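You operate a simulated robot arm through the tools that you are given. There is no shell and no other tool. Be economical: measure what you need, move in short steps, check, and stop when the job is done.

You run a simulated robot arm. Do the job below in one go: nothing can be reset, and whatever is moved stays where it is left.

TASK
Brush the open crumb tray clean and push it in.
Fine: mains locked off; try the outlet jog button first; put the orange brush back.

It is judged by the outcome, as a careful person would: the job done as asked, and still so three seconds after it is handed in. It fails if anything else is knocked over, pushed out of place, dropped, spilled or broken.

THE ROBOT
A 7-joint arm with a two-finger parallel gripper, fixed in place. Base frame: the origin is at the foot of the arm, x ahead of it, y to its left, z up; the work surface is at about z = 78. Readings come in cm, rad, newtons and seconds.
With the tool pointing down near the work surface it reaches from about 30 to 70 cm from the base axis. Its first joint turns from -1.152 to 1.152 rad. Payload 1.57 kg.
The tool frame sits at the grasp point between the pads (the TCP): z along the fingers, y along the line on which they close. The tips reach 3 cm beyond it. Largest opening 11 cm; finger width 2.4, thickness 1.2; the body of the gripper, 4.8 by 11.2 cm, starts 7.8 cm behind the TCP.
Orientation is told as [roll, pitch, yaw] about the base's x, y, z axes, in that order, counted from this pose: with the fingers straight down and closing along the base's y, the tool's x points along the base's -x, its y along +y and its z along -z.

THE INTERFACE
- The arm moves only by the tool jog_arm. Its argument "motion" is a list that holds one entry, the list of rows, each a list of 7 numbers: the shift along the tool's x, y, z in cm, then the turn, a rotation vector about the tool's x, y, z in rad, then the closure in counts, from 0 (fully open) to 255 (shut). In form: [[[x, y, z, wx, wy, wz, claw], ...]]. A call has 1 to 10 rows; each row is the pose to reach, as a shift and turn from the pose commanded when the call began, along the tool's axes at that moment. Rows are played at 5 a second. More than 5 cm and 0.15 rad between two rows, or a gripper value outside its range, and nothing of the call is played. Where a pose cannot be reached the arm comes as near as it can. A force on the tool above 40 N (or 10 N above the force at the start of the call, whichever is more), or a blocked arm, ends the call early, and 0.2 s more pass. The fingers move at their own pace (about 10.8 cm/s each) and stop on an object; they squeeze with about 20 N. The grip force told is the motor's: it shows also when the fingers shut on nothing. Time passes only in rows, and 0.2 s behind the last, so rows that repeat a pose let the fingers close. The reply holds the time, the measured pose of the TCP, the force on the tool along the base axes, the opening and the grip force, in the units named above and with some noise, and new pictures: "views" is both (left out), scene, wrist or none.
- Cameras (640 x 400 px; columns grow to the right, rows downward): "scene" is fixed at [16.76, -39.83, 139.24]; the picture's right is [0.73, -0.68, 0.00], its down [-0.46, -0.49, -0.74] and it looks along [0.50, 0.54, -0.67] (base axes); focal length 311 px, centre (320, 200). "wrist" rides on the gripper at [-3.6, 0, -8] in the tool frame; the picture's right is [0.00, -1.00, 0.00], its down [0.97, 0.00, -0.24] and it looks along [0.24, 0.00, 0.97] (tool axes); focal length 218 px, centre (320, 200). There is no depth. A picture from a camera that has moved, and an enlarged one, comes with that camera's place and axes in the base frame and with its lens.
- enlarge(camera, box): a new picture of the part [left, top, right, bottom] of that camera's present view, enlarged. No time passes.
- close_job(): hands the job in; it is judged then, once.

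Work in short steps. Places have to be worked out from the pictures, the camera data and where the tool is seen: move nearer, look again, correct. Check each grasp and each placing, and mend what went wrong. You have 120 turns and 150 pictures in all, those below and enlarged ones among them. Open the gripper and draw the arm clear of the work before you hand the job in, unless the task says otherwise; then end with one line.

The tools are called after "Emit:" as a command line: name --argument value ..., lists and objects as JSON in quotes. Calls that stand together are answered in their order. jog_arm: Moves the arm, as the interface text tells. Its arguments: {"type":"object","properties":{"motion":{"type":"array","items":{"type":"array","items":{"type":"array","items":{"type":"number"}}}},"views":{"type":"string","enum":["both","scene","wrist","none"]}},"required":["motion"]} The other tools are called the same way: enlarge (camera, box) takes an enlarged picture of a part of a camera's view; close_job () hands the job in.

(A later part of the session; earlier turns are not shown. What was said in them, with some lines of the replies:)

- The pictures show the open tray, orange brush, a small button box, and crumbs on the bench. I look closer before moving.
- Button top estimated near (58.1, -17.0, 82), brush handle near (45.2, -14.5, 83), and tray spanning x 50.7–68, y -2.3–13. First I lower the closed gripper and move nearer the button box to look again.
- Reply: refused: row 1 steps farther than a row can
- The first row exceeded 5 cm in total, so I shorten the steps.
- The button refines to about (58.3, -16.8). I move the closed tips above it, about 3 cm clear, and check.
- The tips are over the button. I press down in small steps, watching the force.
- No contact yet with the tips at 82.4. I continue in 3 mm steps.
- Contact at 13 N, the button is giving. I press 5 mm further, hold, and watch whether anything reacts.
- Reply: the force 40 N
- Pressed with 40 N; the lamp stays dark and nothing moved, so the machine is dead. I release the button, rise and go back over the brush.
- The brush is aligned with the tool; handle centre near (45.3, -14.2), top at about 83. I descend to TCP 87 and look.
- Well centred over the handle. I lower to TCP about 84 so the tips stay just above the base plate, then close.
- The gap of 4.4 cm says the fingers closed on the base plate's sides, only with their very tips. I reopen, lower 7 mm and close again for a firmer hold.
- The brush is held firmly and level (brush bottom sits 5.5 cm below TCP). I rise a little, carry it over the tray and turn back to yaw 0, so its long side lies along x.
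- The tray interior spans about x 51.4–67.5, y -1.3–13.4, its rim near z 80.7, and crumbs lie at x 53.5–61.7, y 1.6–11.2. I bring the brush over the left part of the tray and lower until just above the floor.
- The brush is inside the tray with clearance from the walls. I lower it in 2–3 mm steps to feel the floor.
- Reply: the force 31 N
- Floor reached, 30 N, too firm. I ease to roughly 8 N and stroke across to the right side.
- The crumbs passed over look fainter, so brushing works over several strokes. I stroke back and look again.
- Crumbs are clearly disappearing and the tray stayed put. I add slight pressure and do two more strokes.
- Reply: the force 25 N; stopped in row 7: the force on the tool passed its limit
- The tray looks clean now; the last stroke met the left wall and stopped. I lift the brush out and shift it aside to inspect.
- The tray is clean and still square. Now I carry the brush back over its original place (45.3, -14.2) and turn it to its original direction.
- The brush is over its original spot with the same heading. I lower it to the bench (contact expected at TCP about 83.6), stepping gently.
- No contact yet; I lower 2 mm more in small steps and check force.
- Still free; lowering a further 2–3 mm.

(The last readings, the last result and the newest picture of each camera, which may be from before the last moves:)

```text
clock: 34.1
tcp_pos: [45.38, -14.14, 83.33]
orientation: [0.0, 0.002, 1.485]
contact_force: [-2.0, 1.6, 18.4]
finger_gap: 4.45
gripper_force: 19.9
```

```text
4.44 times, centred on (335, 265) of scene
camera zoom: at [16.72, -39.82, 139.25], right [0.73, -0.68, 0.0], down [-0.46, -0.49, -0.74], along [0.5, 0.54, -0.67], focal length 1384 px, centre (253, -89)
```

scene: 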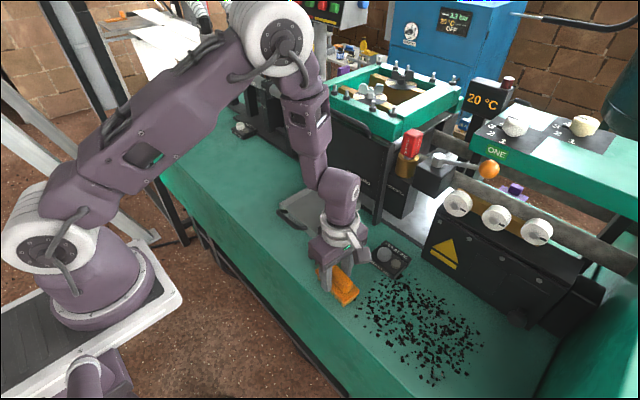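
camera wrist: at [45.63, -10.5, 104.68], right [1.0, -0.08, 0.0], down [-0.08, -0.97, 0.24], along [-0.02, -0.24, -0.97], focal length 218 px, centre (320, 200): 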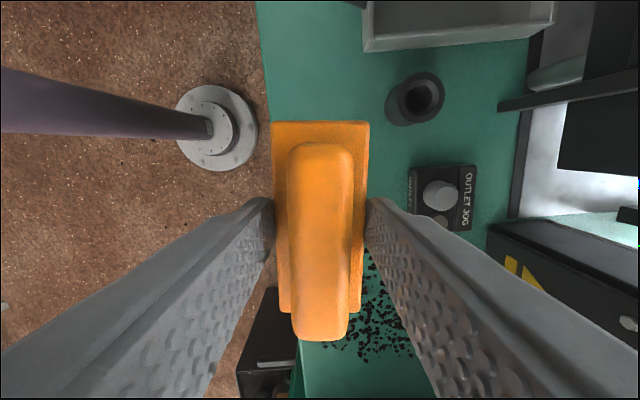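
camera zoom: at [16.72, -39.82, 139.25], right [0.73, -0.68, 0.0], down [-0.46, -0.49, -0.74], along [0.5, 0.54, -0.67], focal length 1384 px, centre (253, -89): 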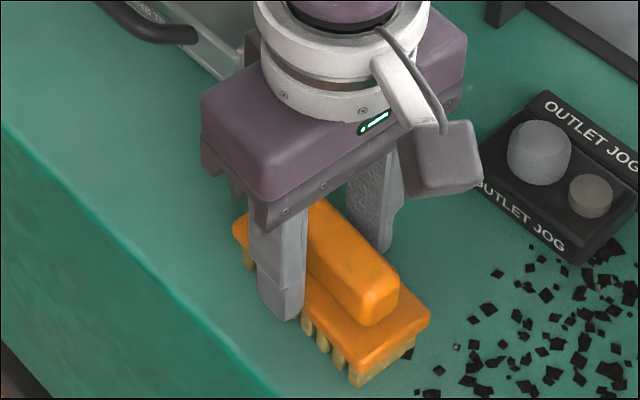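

The brush is on the bench at its original place to within a few millimetres. I ease off, open and rise clear.

Emit:
jog_arm --motion '[[[0, 0, -0.1, 0, 0, 0, 255], [0, 0, -0.1, 0, 0, 0, 130], [0, 0, -0.1, 0, 0, 0, 100], [0, 0, -0.1, 0, 0, 0, 100], [0, 0, -2, 0, 0, 0, 100], [0, 0, -6, 0, 0, 0, 100], [0, 0, -10, 0, 0, 0, 100], [0, 0, -12, 0, 0, 0, 100]]]'

Emit:
enlarge --camera "scene" --box '[260, 160, 420, 310]'

```text
clock: 35.9
tcp_pos: [45.34, -14.34, 95.26]
orientation: [0.004, -0.001, 1.487]
contact_force: [0.1, -0.5, -0.2]
finger_gap: 6.69
gripper_force: 0.1
camera wrist: at [45.64, -10.57, 103.3], right [1.0, -0.08, 0.0], down [-0.08, -0.97, 0.24], along [-0.02, -0.24, -0.97], focal length 218 px, centre (320, 200)
```

scene: 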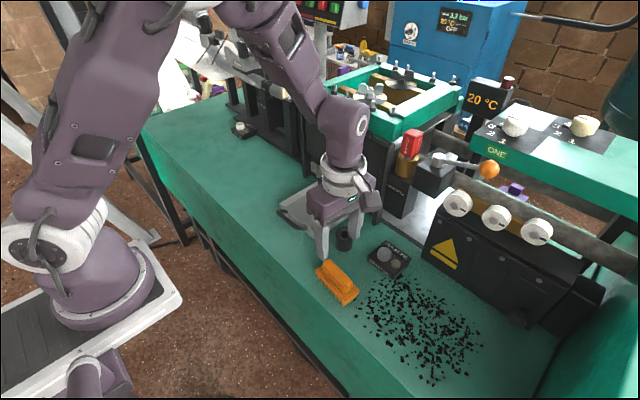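
wrist: 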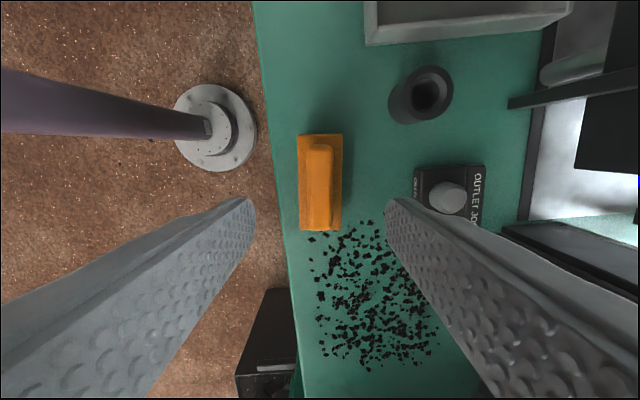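

```text
2.67 times, centred on (340, 235) of scene
camera zoom: at [16.75, -39.83, 139.24], right [0.73, -0.68, 0.0], down [-0.46, -0.49, -0.74], along [0.5, 0.54, -0.67], focal length 830 px, centre (267, 107)
```

zoom: 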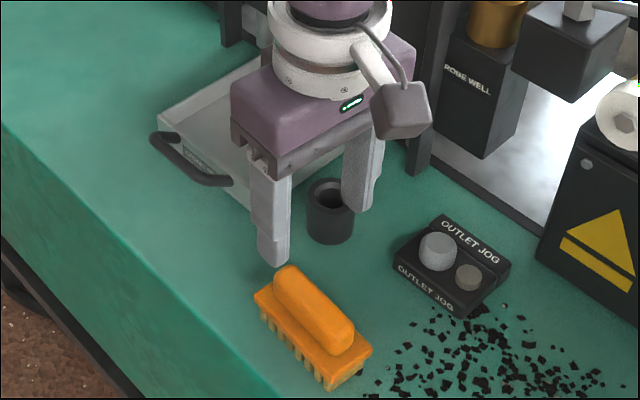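

The brush is back in place and the rest is undisturbed. The tray handle bar is near x 47.5–48.5, y 6.2, z ≈81; I move in front of it at a safe height, turning back to yaw 0 and closing the fingers.

Emit:
jog_arm --motion '[[[-2, 0.7, 0, 0, 0, 0.149, 150], [-4, 1.4, 0, 0, 0, 0.298, 255], [-6, 2.1, 0, 0, 0, 0.447, 255], [-8, 2.8, 0, 0, 0, 0.596, 255], [-10, 3.5, 0, 0, 0, 0.745, 255], [-12, 4.2, 0, 0, 0, 0.894, 255], [-14, 4.9, 0, 0, 0, 1.043, 255], [-16, 5.6, 0, 0, 0, 1.192, 255], [-18, 6.3, 0, 0, 0, 1.341, 255], [-20, 6.9, 0, 0, 0, 1.488, 255]]]'

Emit:
enlarge --camera "wrist" --box '[200, 0, 440, 150]'

```text
clock: 38.1
tcp_pos: [40.12, 6.33, 95.22]
orientation: [0.002, 0.001, -0.003]
contact_force: [0.5, -0.4, -0.6]
finger_gap: 0.02
gripper_force: 19.6
camera wrist: at [43.74, 6.41, 103.24], right [0.0, -1.0, 0.0], down [-0.97, 0.0, 0.24], along [-0.24, 0.0, -0.97], focal length 218 px, centre (320, 200)
```

scene: 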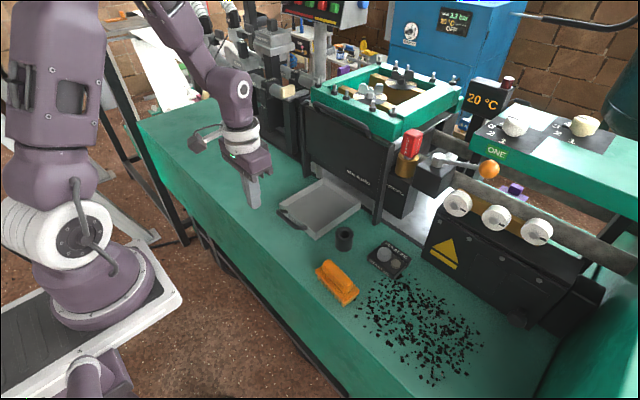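
wrist: 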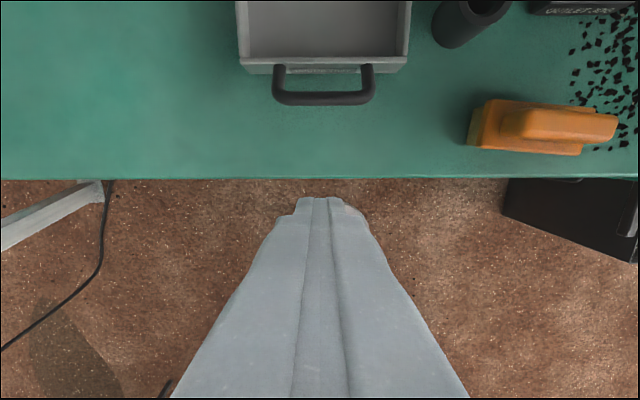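

```text
2.67 times, centred on (320, 75) of wrist
camera zoom: at [43.74, 6.41, 103.24], right [0.0, -1.0, 0.0], down [-0.97, 0.0, 0.24], along [-0.24, 0.0, -0.97], focal length 582 px, centre (320, 533)
```

zoom: 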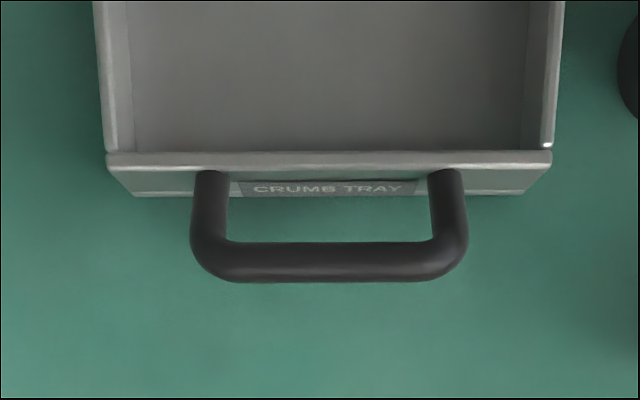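

Handle centre is at y≈6.0 with its outer edge at x≈47.5. I tilt the fingers 0.3 rad forward (so the gripper body stays clear of the guard) and descend in front of the bar.

Emit:
jog_arm --motion '[[[-0.8, -0.2, 4, 0, -0.14, 0, 255], [-1.6, -0.35, 8, 0, -0.28, 0, 255], [-2.2, -0.35, 11, 0, -0.3, 0, 255], [-2.2, -0.35, 13, 0, -0.3, 0, 255], [-2.2, -0.35, 13, 0, -0.3, 0, 255]]]'

Emit:
enlarge --camera "scene" --box '[220, 150, 370, 270]'

```text
clock: 39.3
tcp_pos: [42.38, 5.8, 82.31]
orientation: [0.002, -0.301, -0.002]
contact_force: [0.3, -0.6, 0.2]
finger_gap: 0.0
gripper_force: 20.2
camera wrist: at [43.39, 5.94, 90.99], right [0.0, -1.0, 0.0], down [-1.0, 0.0, -0.06], along [0.06, 0.0, -1.0], focal length 218 px, centre (320, 200)
```

scene: 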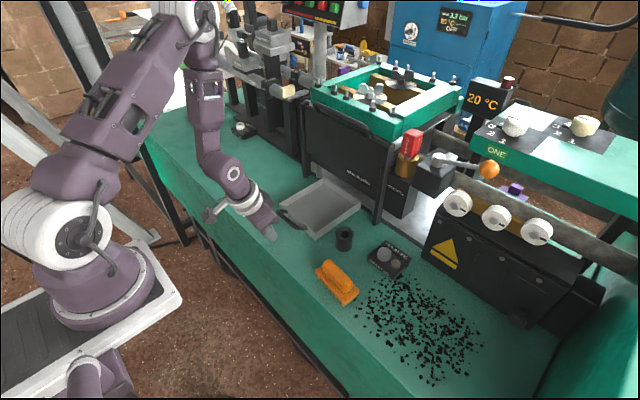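
wrist: 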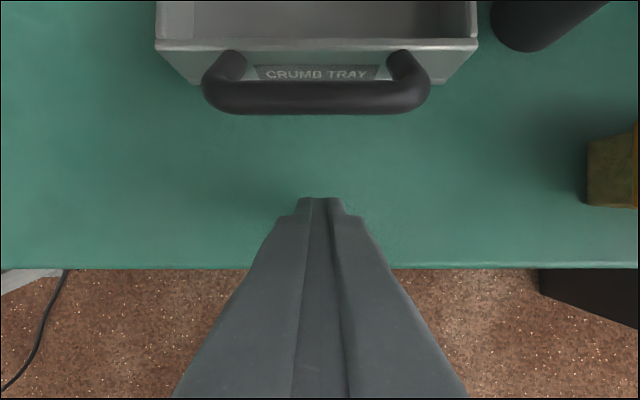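

```text
3.33 times, centred on (295, 210) of scene
camera zoom: at [16.76, -39.83, 139.24], right [0.73, -0.68, 0.0], down [-0.46, -0.49, -0.74], along [0.5, 0.54, -0.67], focal length 1038 px, centre (403, 167)
```

zoom: 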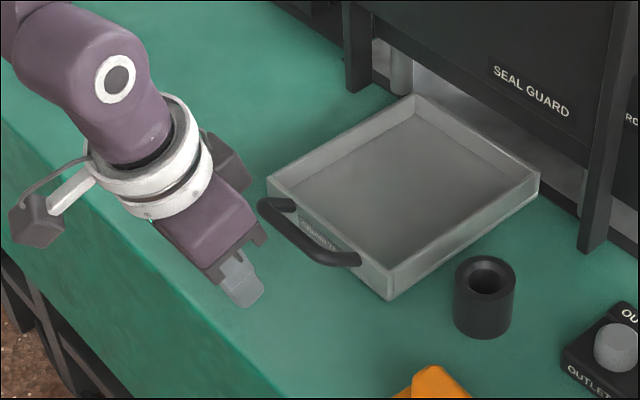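

The fingers are in front of the handle, low over the bench. I push straight along +x in 1 cm steps, watching the force.

Emit:
jog_arm --motion '[[[-0.9, 0.1, 0.49, 0, 0, 0, 255], [-1.85, 0.15, 0.78, 0, 0, 0, 255], [-2.8, 0.15, 1.08, 0, 0, 0, 255], [-3.5, 0.15, 1.3, 0, 0, 0, 255], [-4.3, 0.15, 1.54, 0, 0, 0, 255], [-5.1, 0.15, 1.79, 0, 0, 0, 255], [-5.9, 0.15, 2.04, 0, 0, 0, 255]]]'

Emit:
enlarge --camera "scene" --box '[220, 150, 370, 270]'

```text
clock: 40.9
tcp_pos: [48.75, 6.07, 82.08]
orientation: [0.003, -0.301, -0.002]
contact_force: [-1.5, 0.4, 0.5]
finger_gap: 0.0
gripper_force: 20.1
camera wrist: at [49.65, 6.16, 90.79], right [0.0, -1.0, 0.0], down [-1.0, 0.0, -0.06], along [0.06, 0.0, -1.0], focal length 218 px, centre (320, 200)
```

scene: 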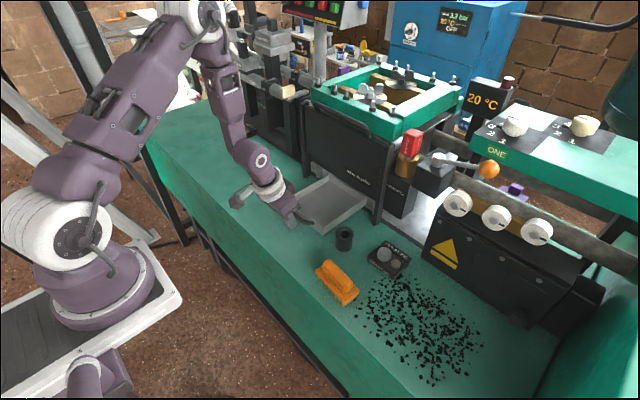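
wrist: 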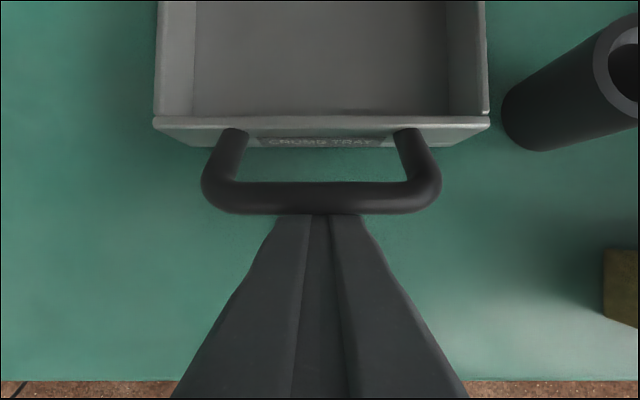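

```text
3.33 times, centred on (295, 210) of scene
camera zoom: at [16.75, -39.83, 139.24], right [0.73, -0.68, 0.0], down [-0.46, -0.49, -0.74], along [0.5, 0.54, -0.67], focal length 1038 px, centre (403, 167)
```

zoom: 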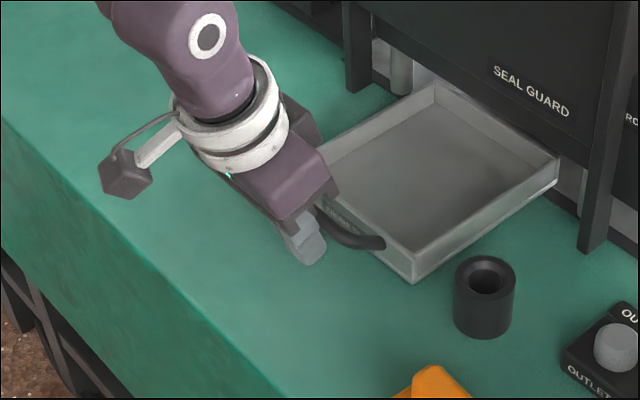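

The tray slides in smoothly and straight. I continue pushing 6 cm.

Emit:
jog_arm --motion '[[[-0.95, 0, 0.3, 0, 0, 0, 255], [-1.9, 0, 0.59, 0, 0, 0, 255], [-2.87, 0, 0.89, 0, 0, 0, 255], [-3.8, 0, 1.18, 0, 0, 0, 255], [-4.8, 0, 1.48, 0, 0, 0, 255], [-5.73, 0, 1.78, 0, 0, 0, 255]]]'

Emit:
enlarge --camera "scene" --box '[220, 150, 370, 270]'

```text
clock: 42.3
tcp_pos: [54.55, 6.15, 82.09]
orientation: [0.003, -0.298, 0.0]
contact_force: [-1.9, 0.4, -0.3]
finger_gap: 0.0
gripper_force: 20.0
camera wrist: at [55.66, 6.22, 90.8], right [0.0, -1.0, 0.0], down [-1.0, 0.0, -0.06], along [0.06, 0.0, -1.0], focal length 218 px, centre (320, 200)
```

scene: 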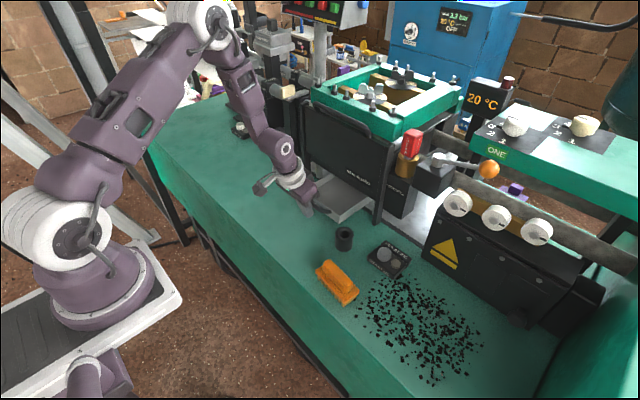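
wrist: 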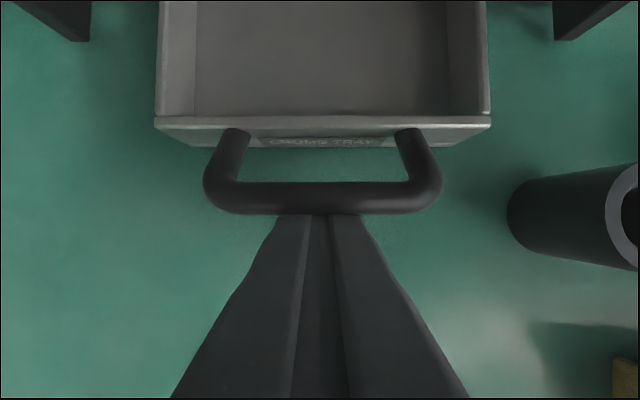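

```text
3.33 times, centred on (295, 210) of scene
camera zoom: at [16.75, -39.83, 139.24], right [0.73, -0.68, 0.0], down [-0.46, -0.49, -0.74], along [0.5, 0.54, -0.67], focal length 1038 px, centre (403, 167)
```

zoom: 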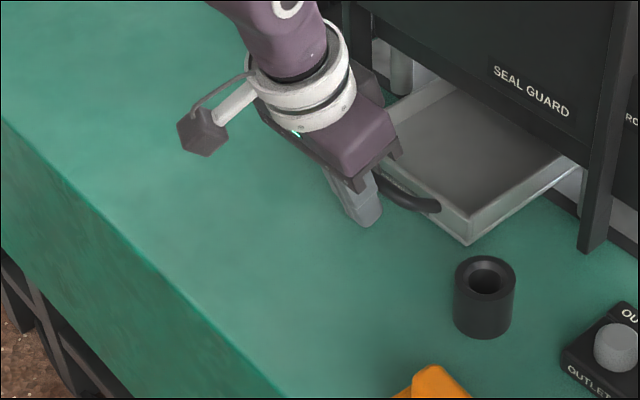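

Still sliding with under 2 N. I push 4 cm more and check clearance to the guard.

Emit:
jog_arm --motion '[[[-0.95, 0, 0.3, 0, 0, 0, 255], [-1.9, 0, 0.59, 0, 0, 0, 255], [-2.87, 0, 0.89, 0, 0, 0, 255], [-3.8, 0, 1.18, 0, 0, 0, 255]]]'

Emit:
enlarge --camera "scene" --box '[260, 130, 410, 250]'

```text
clock: 43.3
tcp_pos: [58.69, 6.03, 82.07]
orientation: [0.003, -0.301, -0.002]
contact_force: [-2.5, 0.7, 0.1]
finger_gap: 0.01
gripper_force: 20.1
camera wrist: at [59.62, 6.18, 90.8], right [0.0, -1.0, 0.0], down [-1.0, 0.0, -0.06], along [0.06, 0.0, -1.0], focal length 218 px, centre (320, 200)
```

scene: 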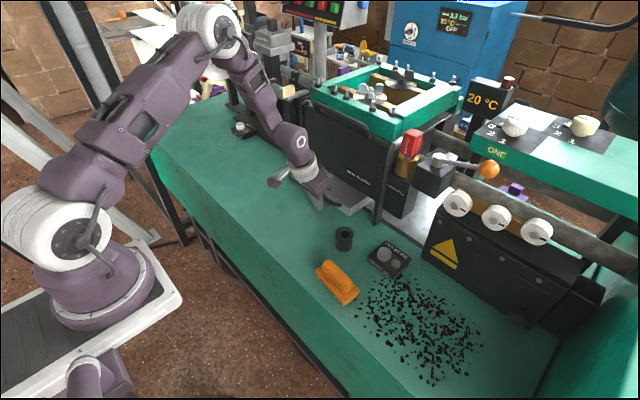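
wrist: 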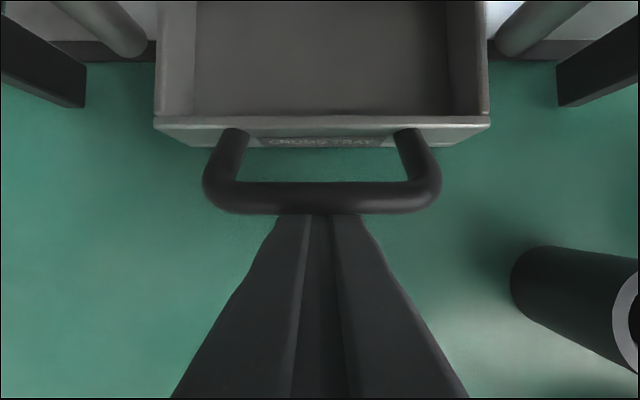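

```text
3.33 times, centred on (335, 190) of scene
camera zoom: at [16.75, -39.83, 139.24], right [0.73, -0.68, 0.0], down [-0.46, -0.49, -0.74], along [0.5, 0.54, -0.67], focal length 1038 px, centre (270, 233)
```

zoom: 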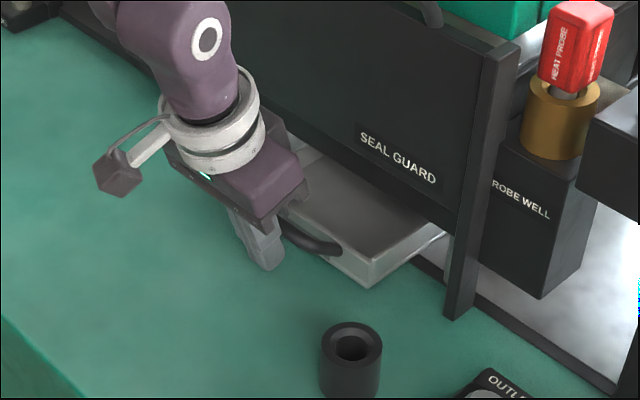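

The front rim is now at x≈64, with the guard posts at about 66.7. I push 2.2 cm further with smaller steps.

Emit:
jog_arm --motion '[[[-0.5, 0, 0.15, 0, 0, 0, 255], [-1.0, 0, 0.31, 0, 0, 0, 255], [-1.5, 0, 0.46, 0, 0, 0, 255], [-2.1, 0, 0.65, 0, 0, 0, 255]]]'

Emit:
enlarge --camera "scene" --box '[260, 130, 410, 250]'

```text
clock: 44.3
tcp_pos: [60.77, 6.09, 81.95]
orientation: [-0.001, -0.301, -0.001]
contact_force: [-0.8, 0.5, 0.5]
finger_gap: 0.0
gripper_force: 19.6
camera wrist: at [61.85, 6.15, 90.75], right [0.0, -1.0, 0.0], down [-1.0, 0.0, -0.06], along [0.06, 0.0, -1.0], focal length 218 px, centre (320, 200)
```

scene: 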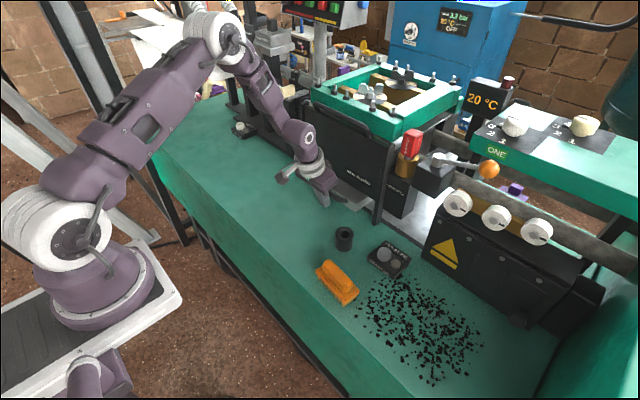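
wrist: 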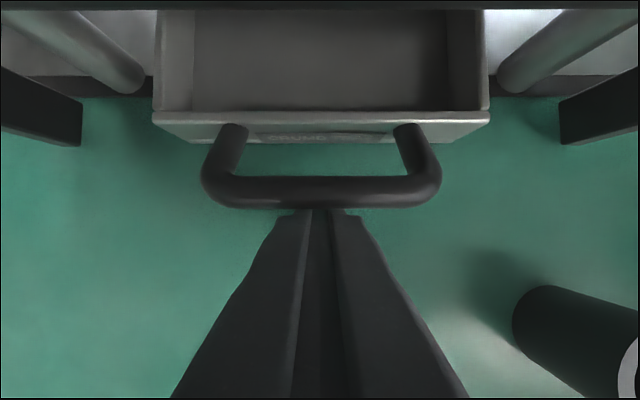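

```text
3.33 times, centred on (335, 190) of scene
camera zoom: at [16.76, -39.83, 139.24], right [0.73, -0.68, 0.0], down [-0.46, -0.49, -0.74], along [0.5, 0.54, -0.67], focal length 1038 px, centre (270, 233)
```

zoom: 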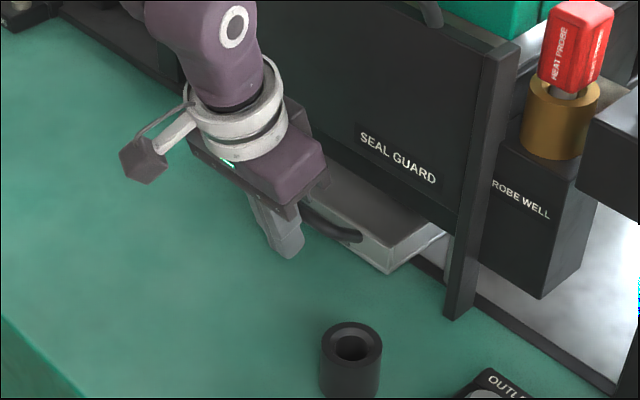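

Still sliding freely; the guard edge is at about x 66.5, ahead of the wrist camera. I lean the gripper back another 0.2 rad so the body stays away from the guard while pushing on.

Emit:
jog_arm --motion '[[[0.5, 0, -0.16, 0, -0.1, 0, 255], [0.6, 0, -0.2, 0, -0.2, 0, 255], [0.6, 0, -0.2, 0, -0.2, 0, 255]]]' --views "none"

```text
clock: 45.1
tcp_pos: [60.05, 6.04, 82.06]
orientation: [0.002, -0.502, -0.001]
contact_force: [-0.5, 0.5, 1.1]
finger_gap: 0.01
gripper_force: 20.1
```

Now I push on in 0.5 cm steps.

Emit:
jog_arm --motion '[[[-0.44, 0, 0.24, 0, 0, 0, 255], [-0.88, 0, 0.48, 0, 0, 0, 255], [-1.32, 0, 0.72, 0, 0, 0, 255], [-1.76, 0, 0.96, 0, 0, 0, 255], [-2.2, 0, 1.2, 0, 0, 0, 255], [-2.63, 0, 1.44, 0, 0, 0, 255]]]'

Emit:
enlarge --camera "scene" --box '[260, 130, 410, 250]'

```text
clock: 46.1
tcp_pos: [61.26, 6.16, 81.62]
orientation: [-0.002, -0.48, -0.001]
contact_force: [-7.5, 0.7, -2.5]
finger_gap: 0.0
gripper_force: 19.9
stopped in row 4: the force on the tool passed its limit (the readings are from after the stop); the commanded pose is now the measured one
camera wrist: at [60.71, 6.2, 90.41], right [0.0, -1.0, 0.0], down [-0.97, 0.0, -0.24], along [0.24, 0.0, -0.97], focal length 218 px, centre (320, 200)
```

scene: 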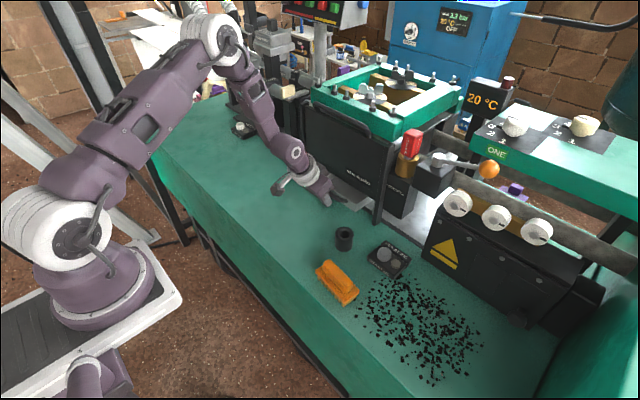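
wrist: 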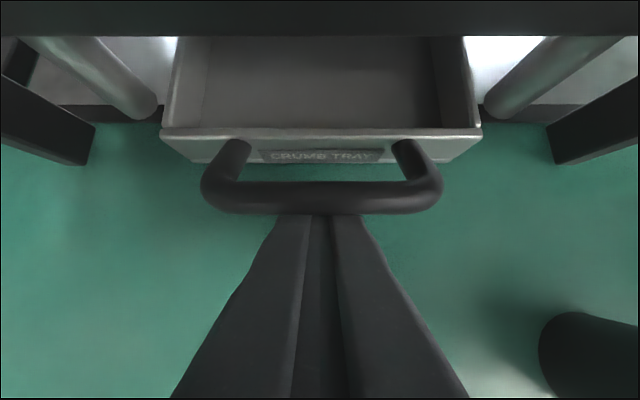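

```text
3.33 times, centred on (335, 190) of scene
camera zoom: at [16.75, -39.83, 139.25], right [0.73, -0.68, 0.0], down [-0.46, -0.49, -0.74], along [0.5, 0.54, -0.67], focal length 1038 px, centre (270, 233)
```

zoom: 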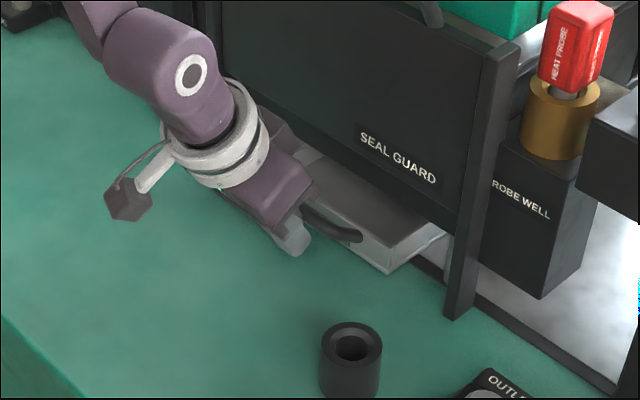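

The tray did not move between the last two views and the front is now flush with the guard plane (x≈66.5): it has hit its end stop. I back off straight, then rise and draw clear.

Emit:
jog_arm --motion '[[[0.9, 0, -0.6, 0, 0, 0, 255], [2.6, 0, -1.6, 0, 0, 0, 255], [6, 0, -5, 0, 0, 0, 255], [9, 0, -8.5, 0, 0.14, 0, 255], [11, 0, -12, 0, 0.28, 0, 200], [12, 0, -15, 0, 0.42, 0, 100], [12, 0, -18, 0, 0.48, 0, 0], [12, 0, -18, 0, 0.48, 0, 0]]]'

Emit:
enlarge --camera "scene" --box '[260, 130, 410, 250]'

```text
clock: 47.9
tcp_pos: [42.43, 6.21, 92.03]
orientation: [0.001, -0.006, -0.003]
contact_force: [0.1, -0.4, 0.3]
finger_gap: 11.01
gripper_force: 0.1
camera wrist: at [45.93, 6.26, 100.06], right [0.0, -1.0, 0.0], down [-0.97, 0.0, 0.24], along [-0.24, 0.0, -0.97], focal length 218 px, centre (320, 200)
```

scene: 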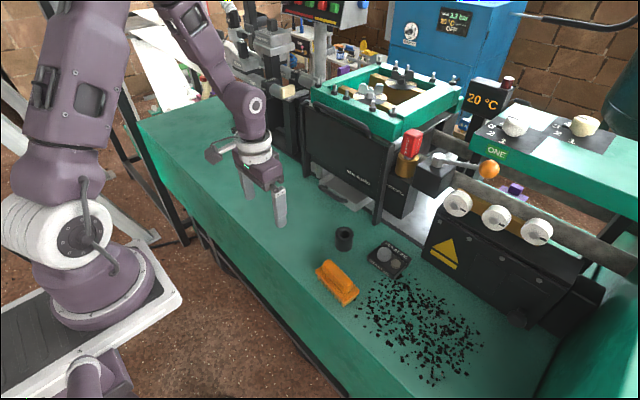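
wrist: 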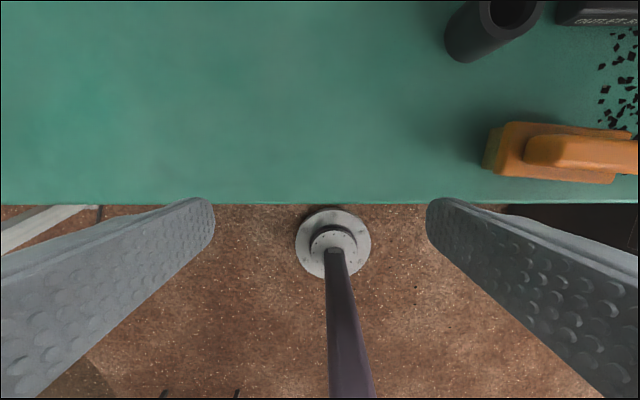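

```text
3.33 times, centred on (335, 190) of scene
camera zoom: at [16.75, -39.83, 139.24], right [0.73, -0.68, 0.0], down [-0.46, -0.49, -0.74], along [0.5, 0.54, -0.67], focal length 1038 px, centre (270, 233)
```

zoom: 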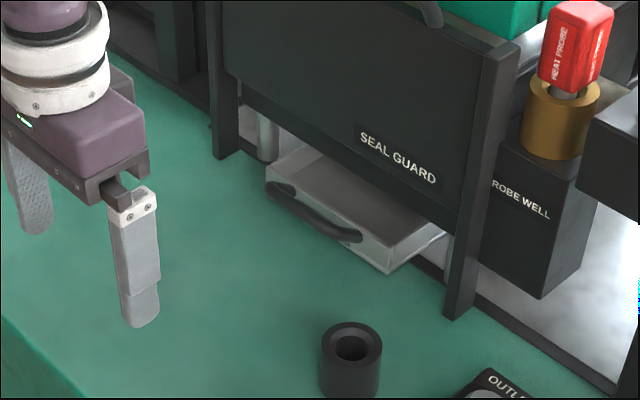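

The tray front is in line with the guard posts at its stop. The brush, cup and button box are where they were, and the gripper is open and clear. I hand the job in.

Emit:
close_job

```text
The job is handed in.
```

The job is handed in: I tried the outlet jog button first and nothing moved, brushed the crumb tray clean, put the orange brush back in its place, and pushed the tray in to its stop.
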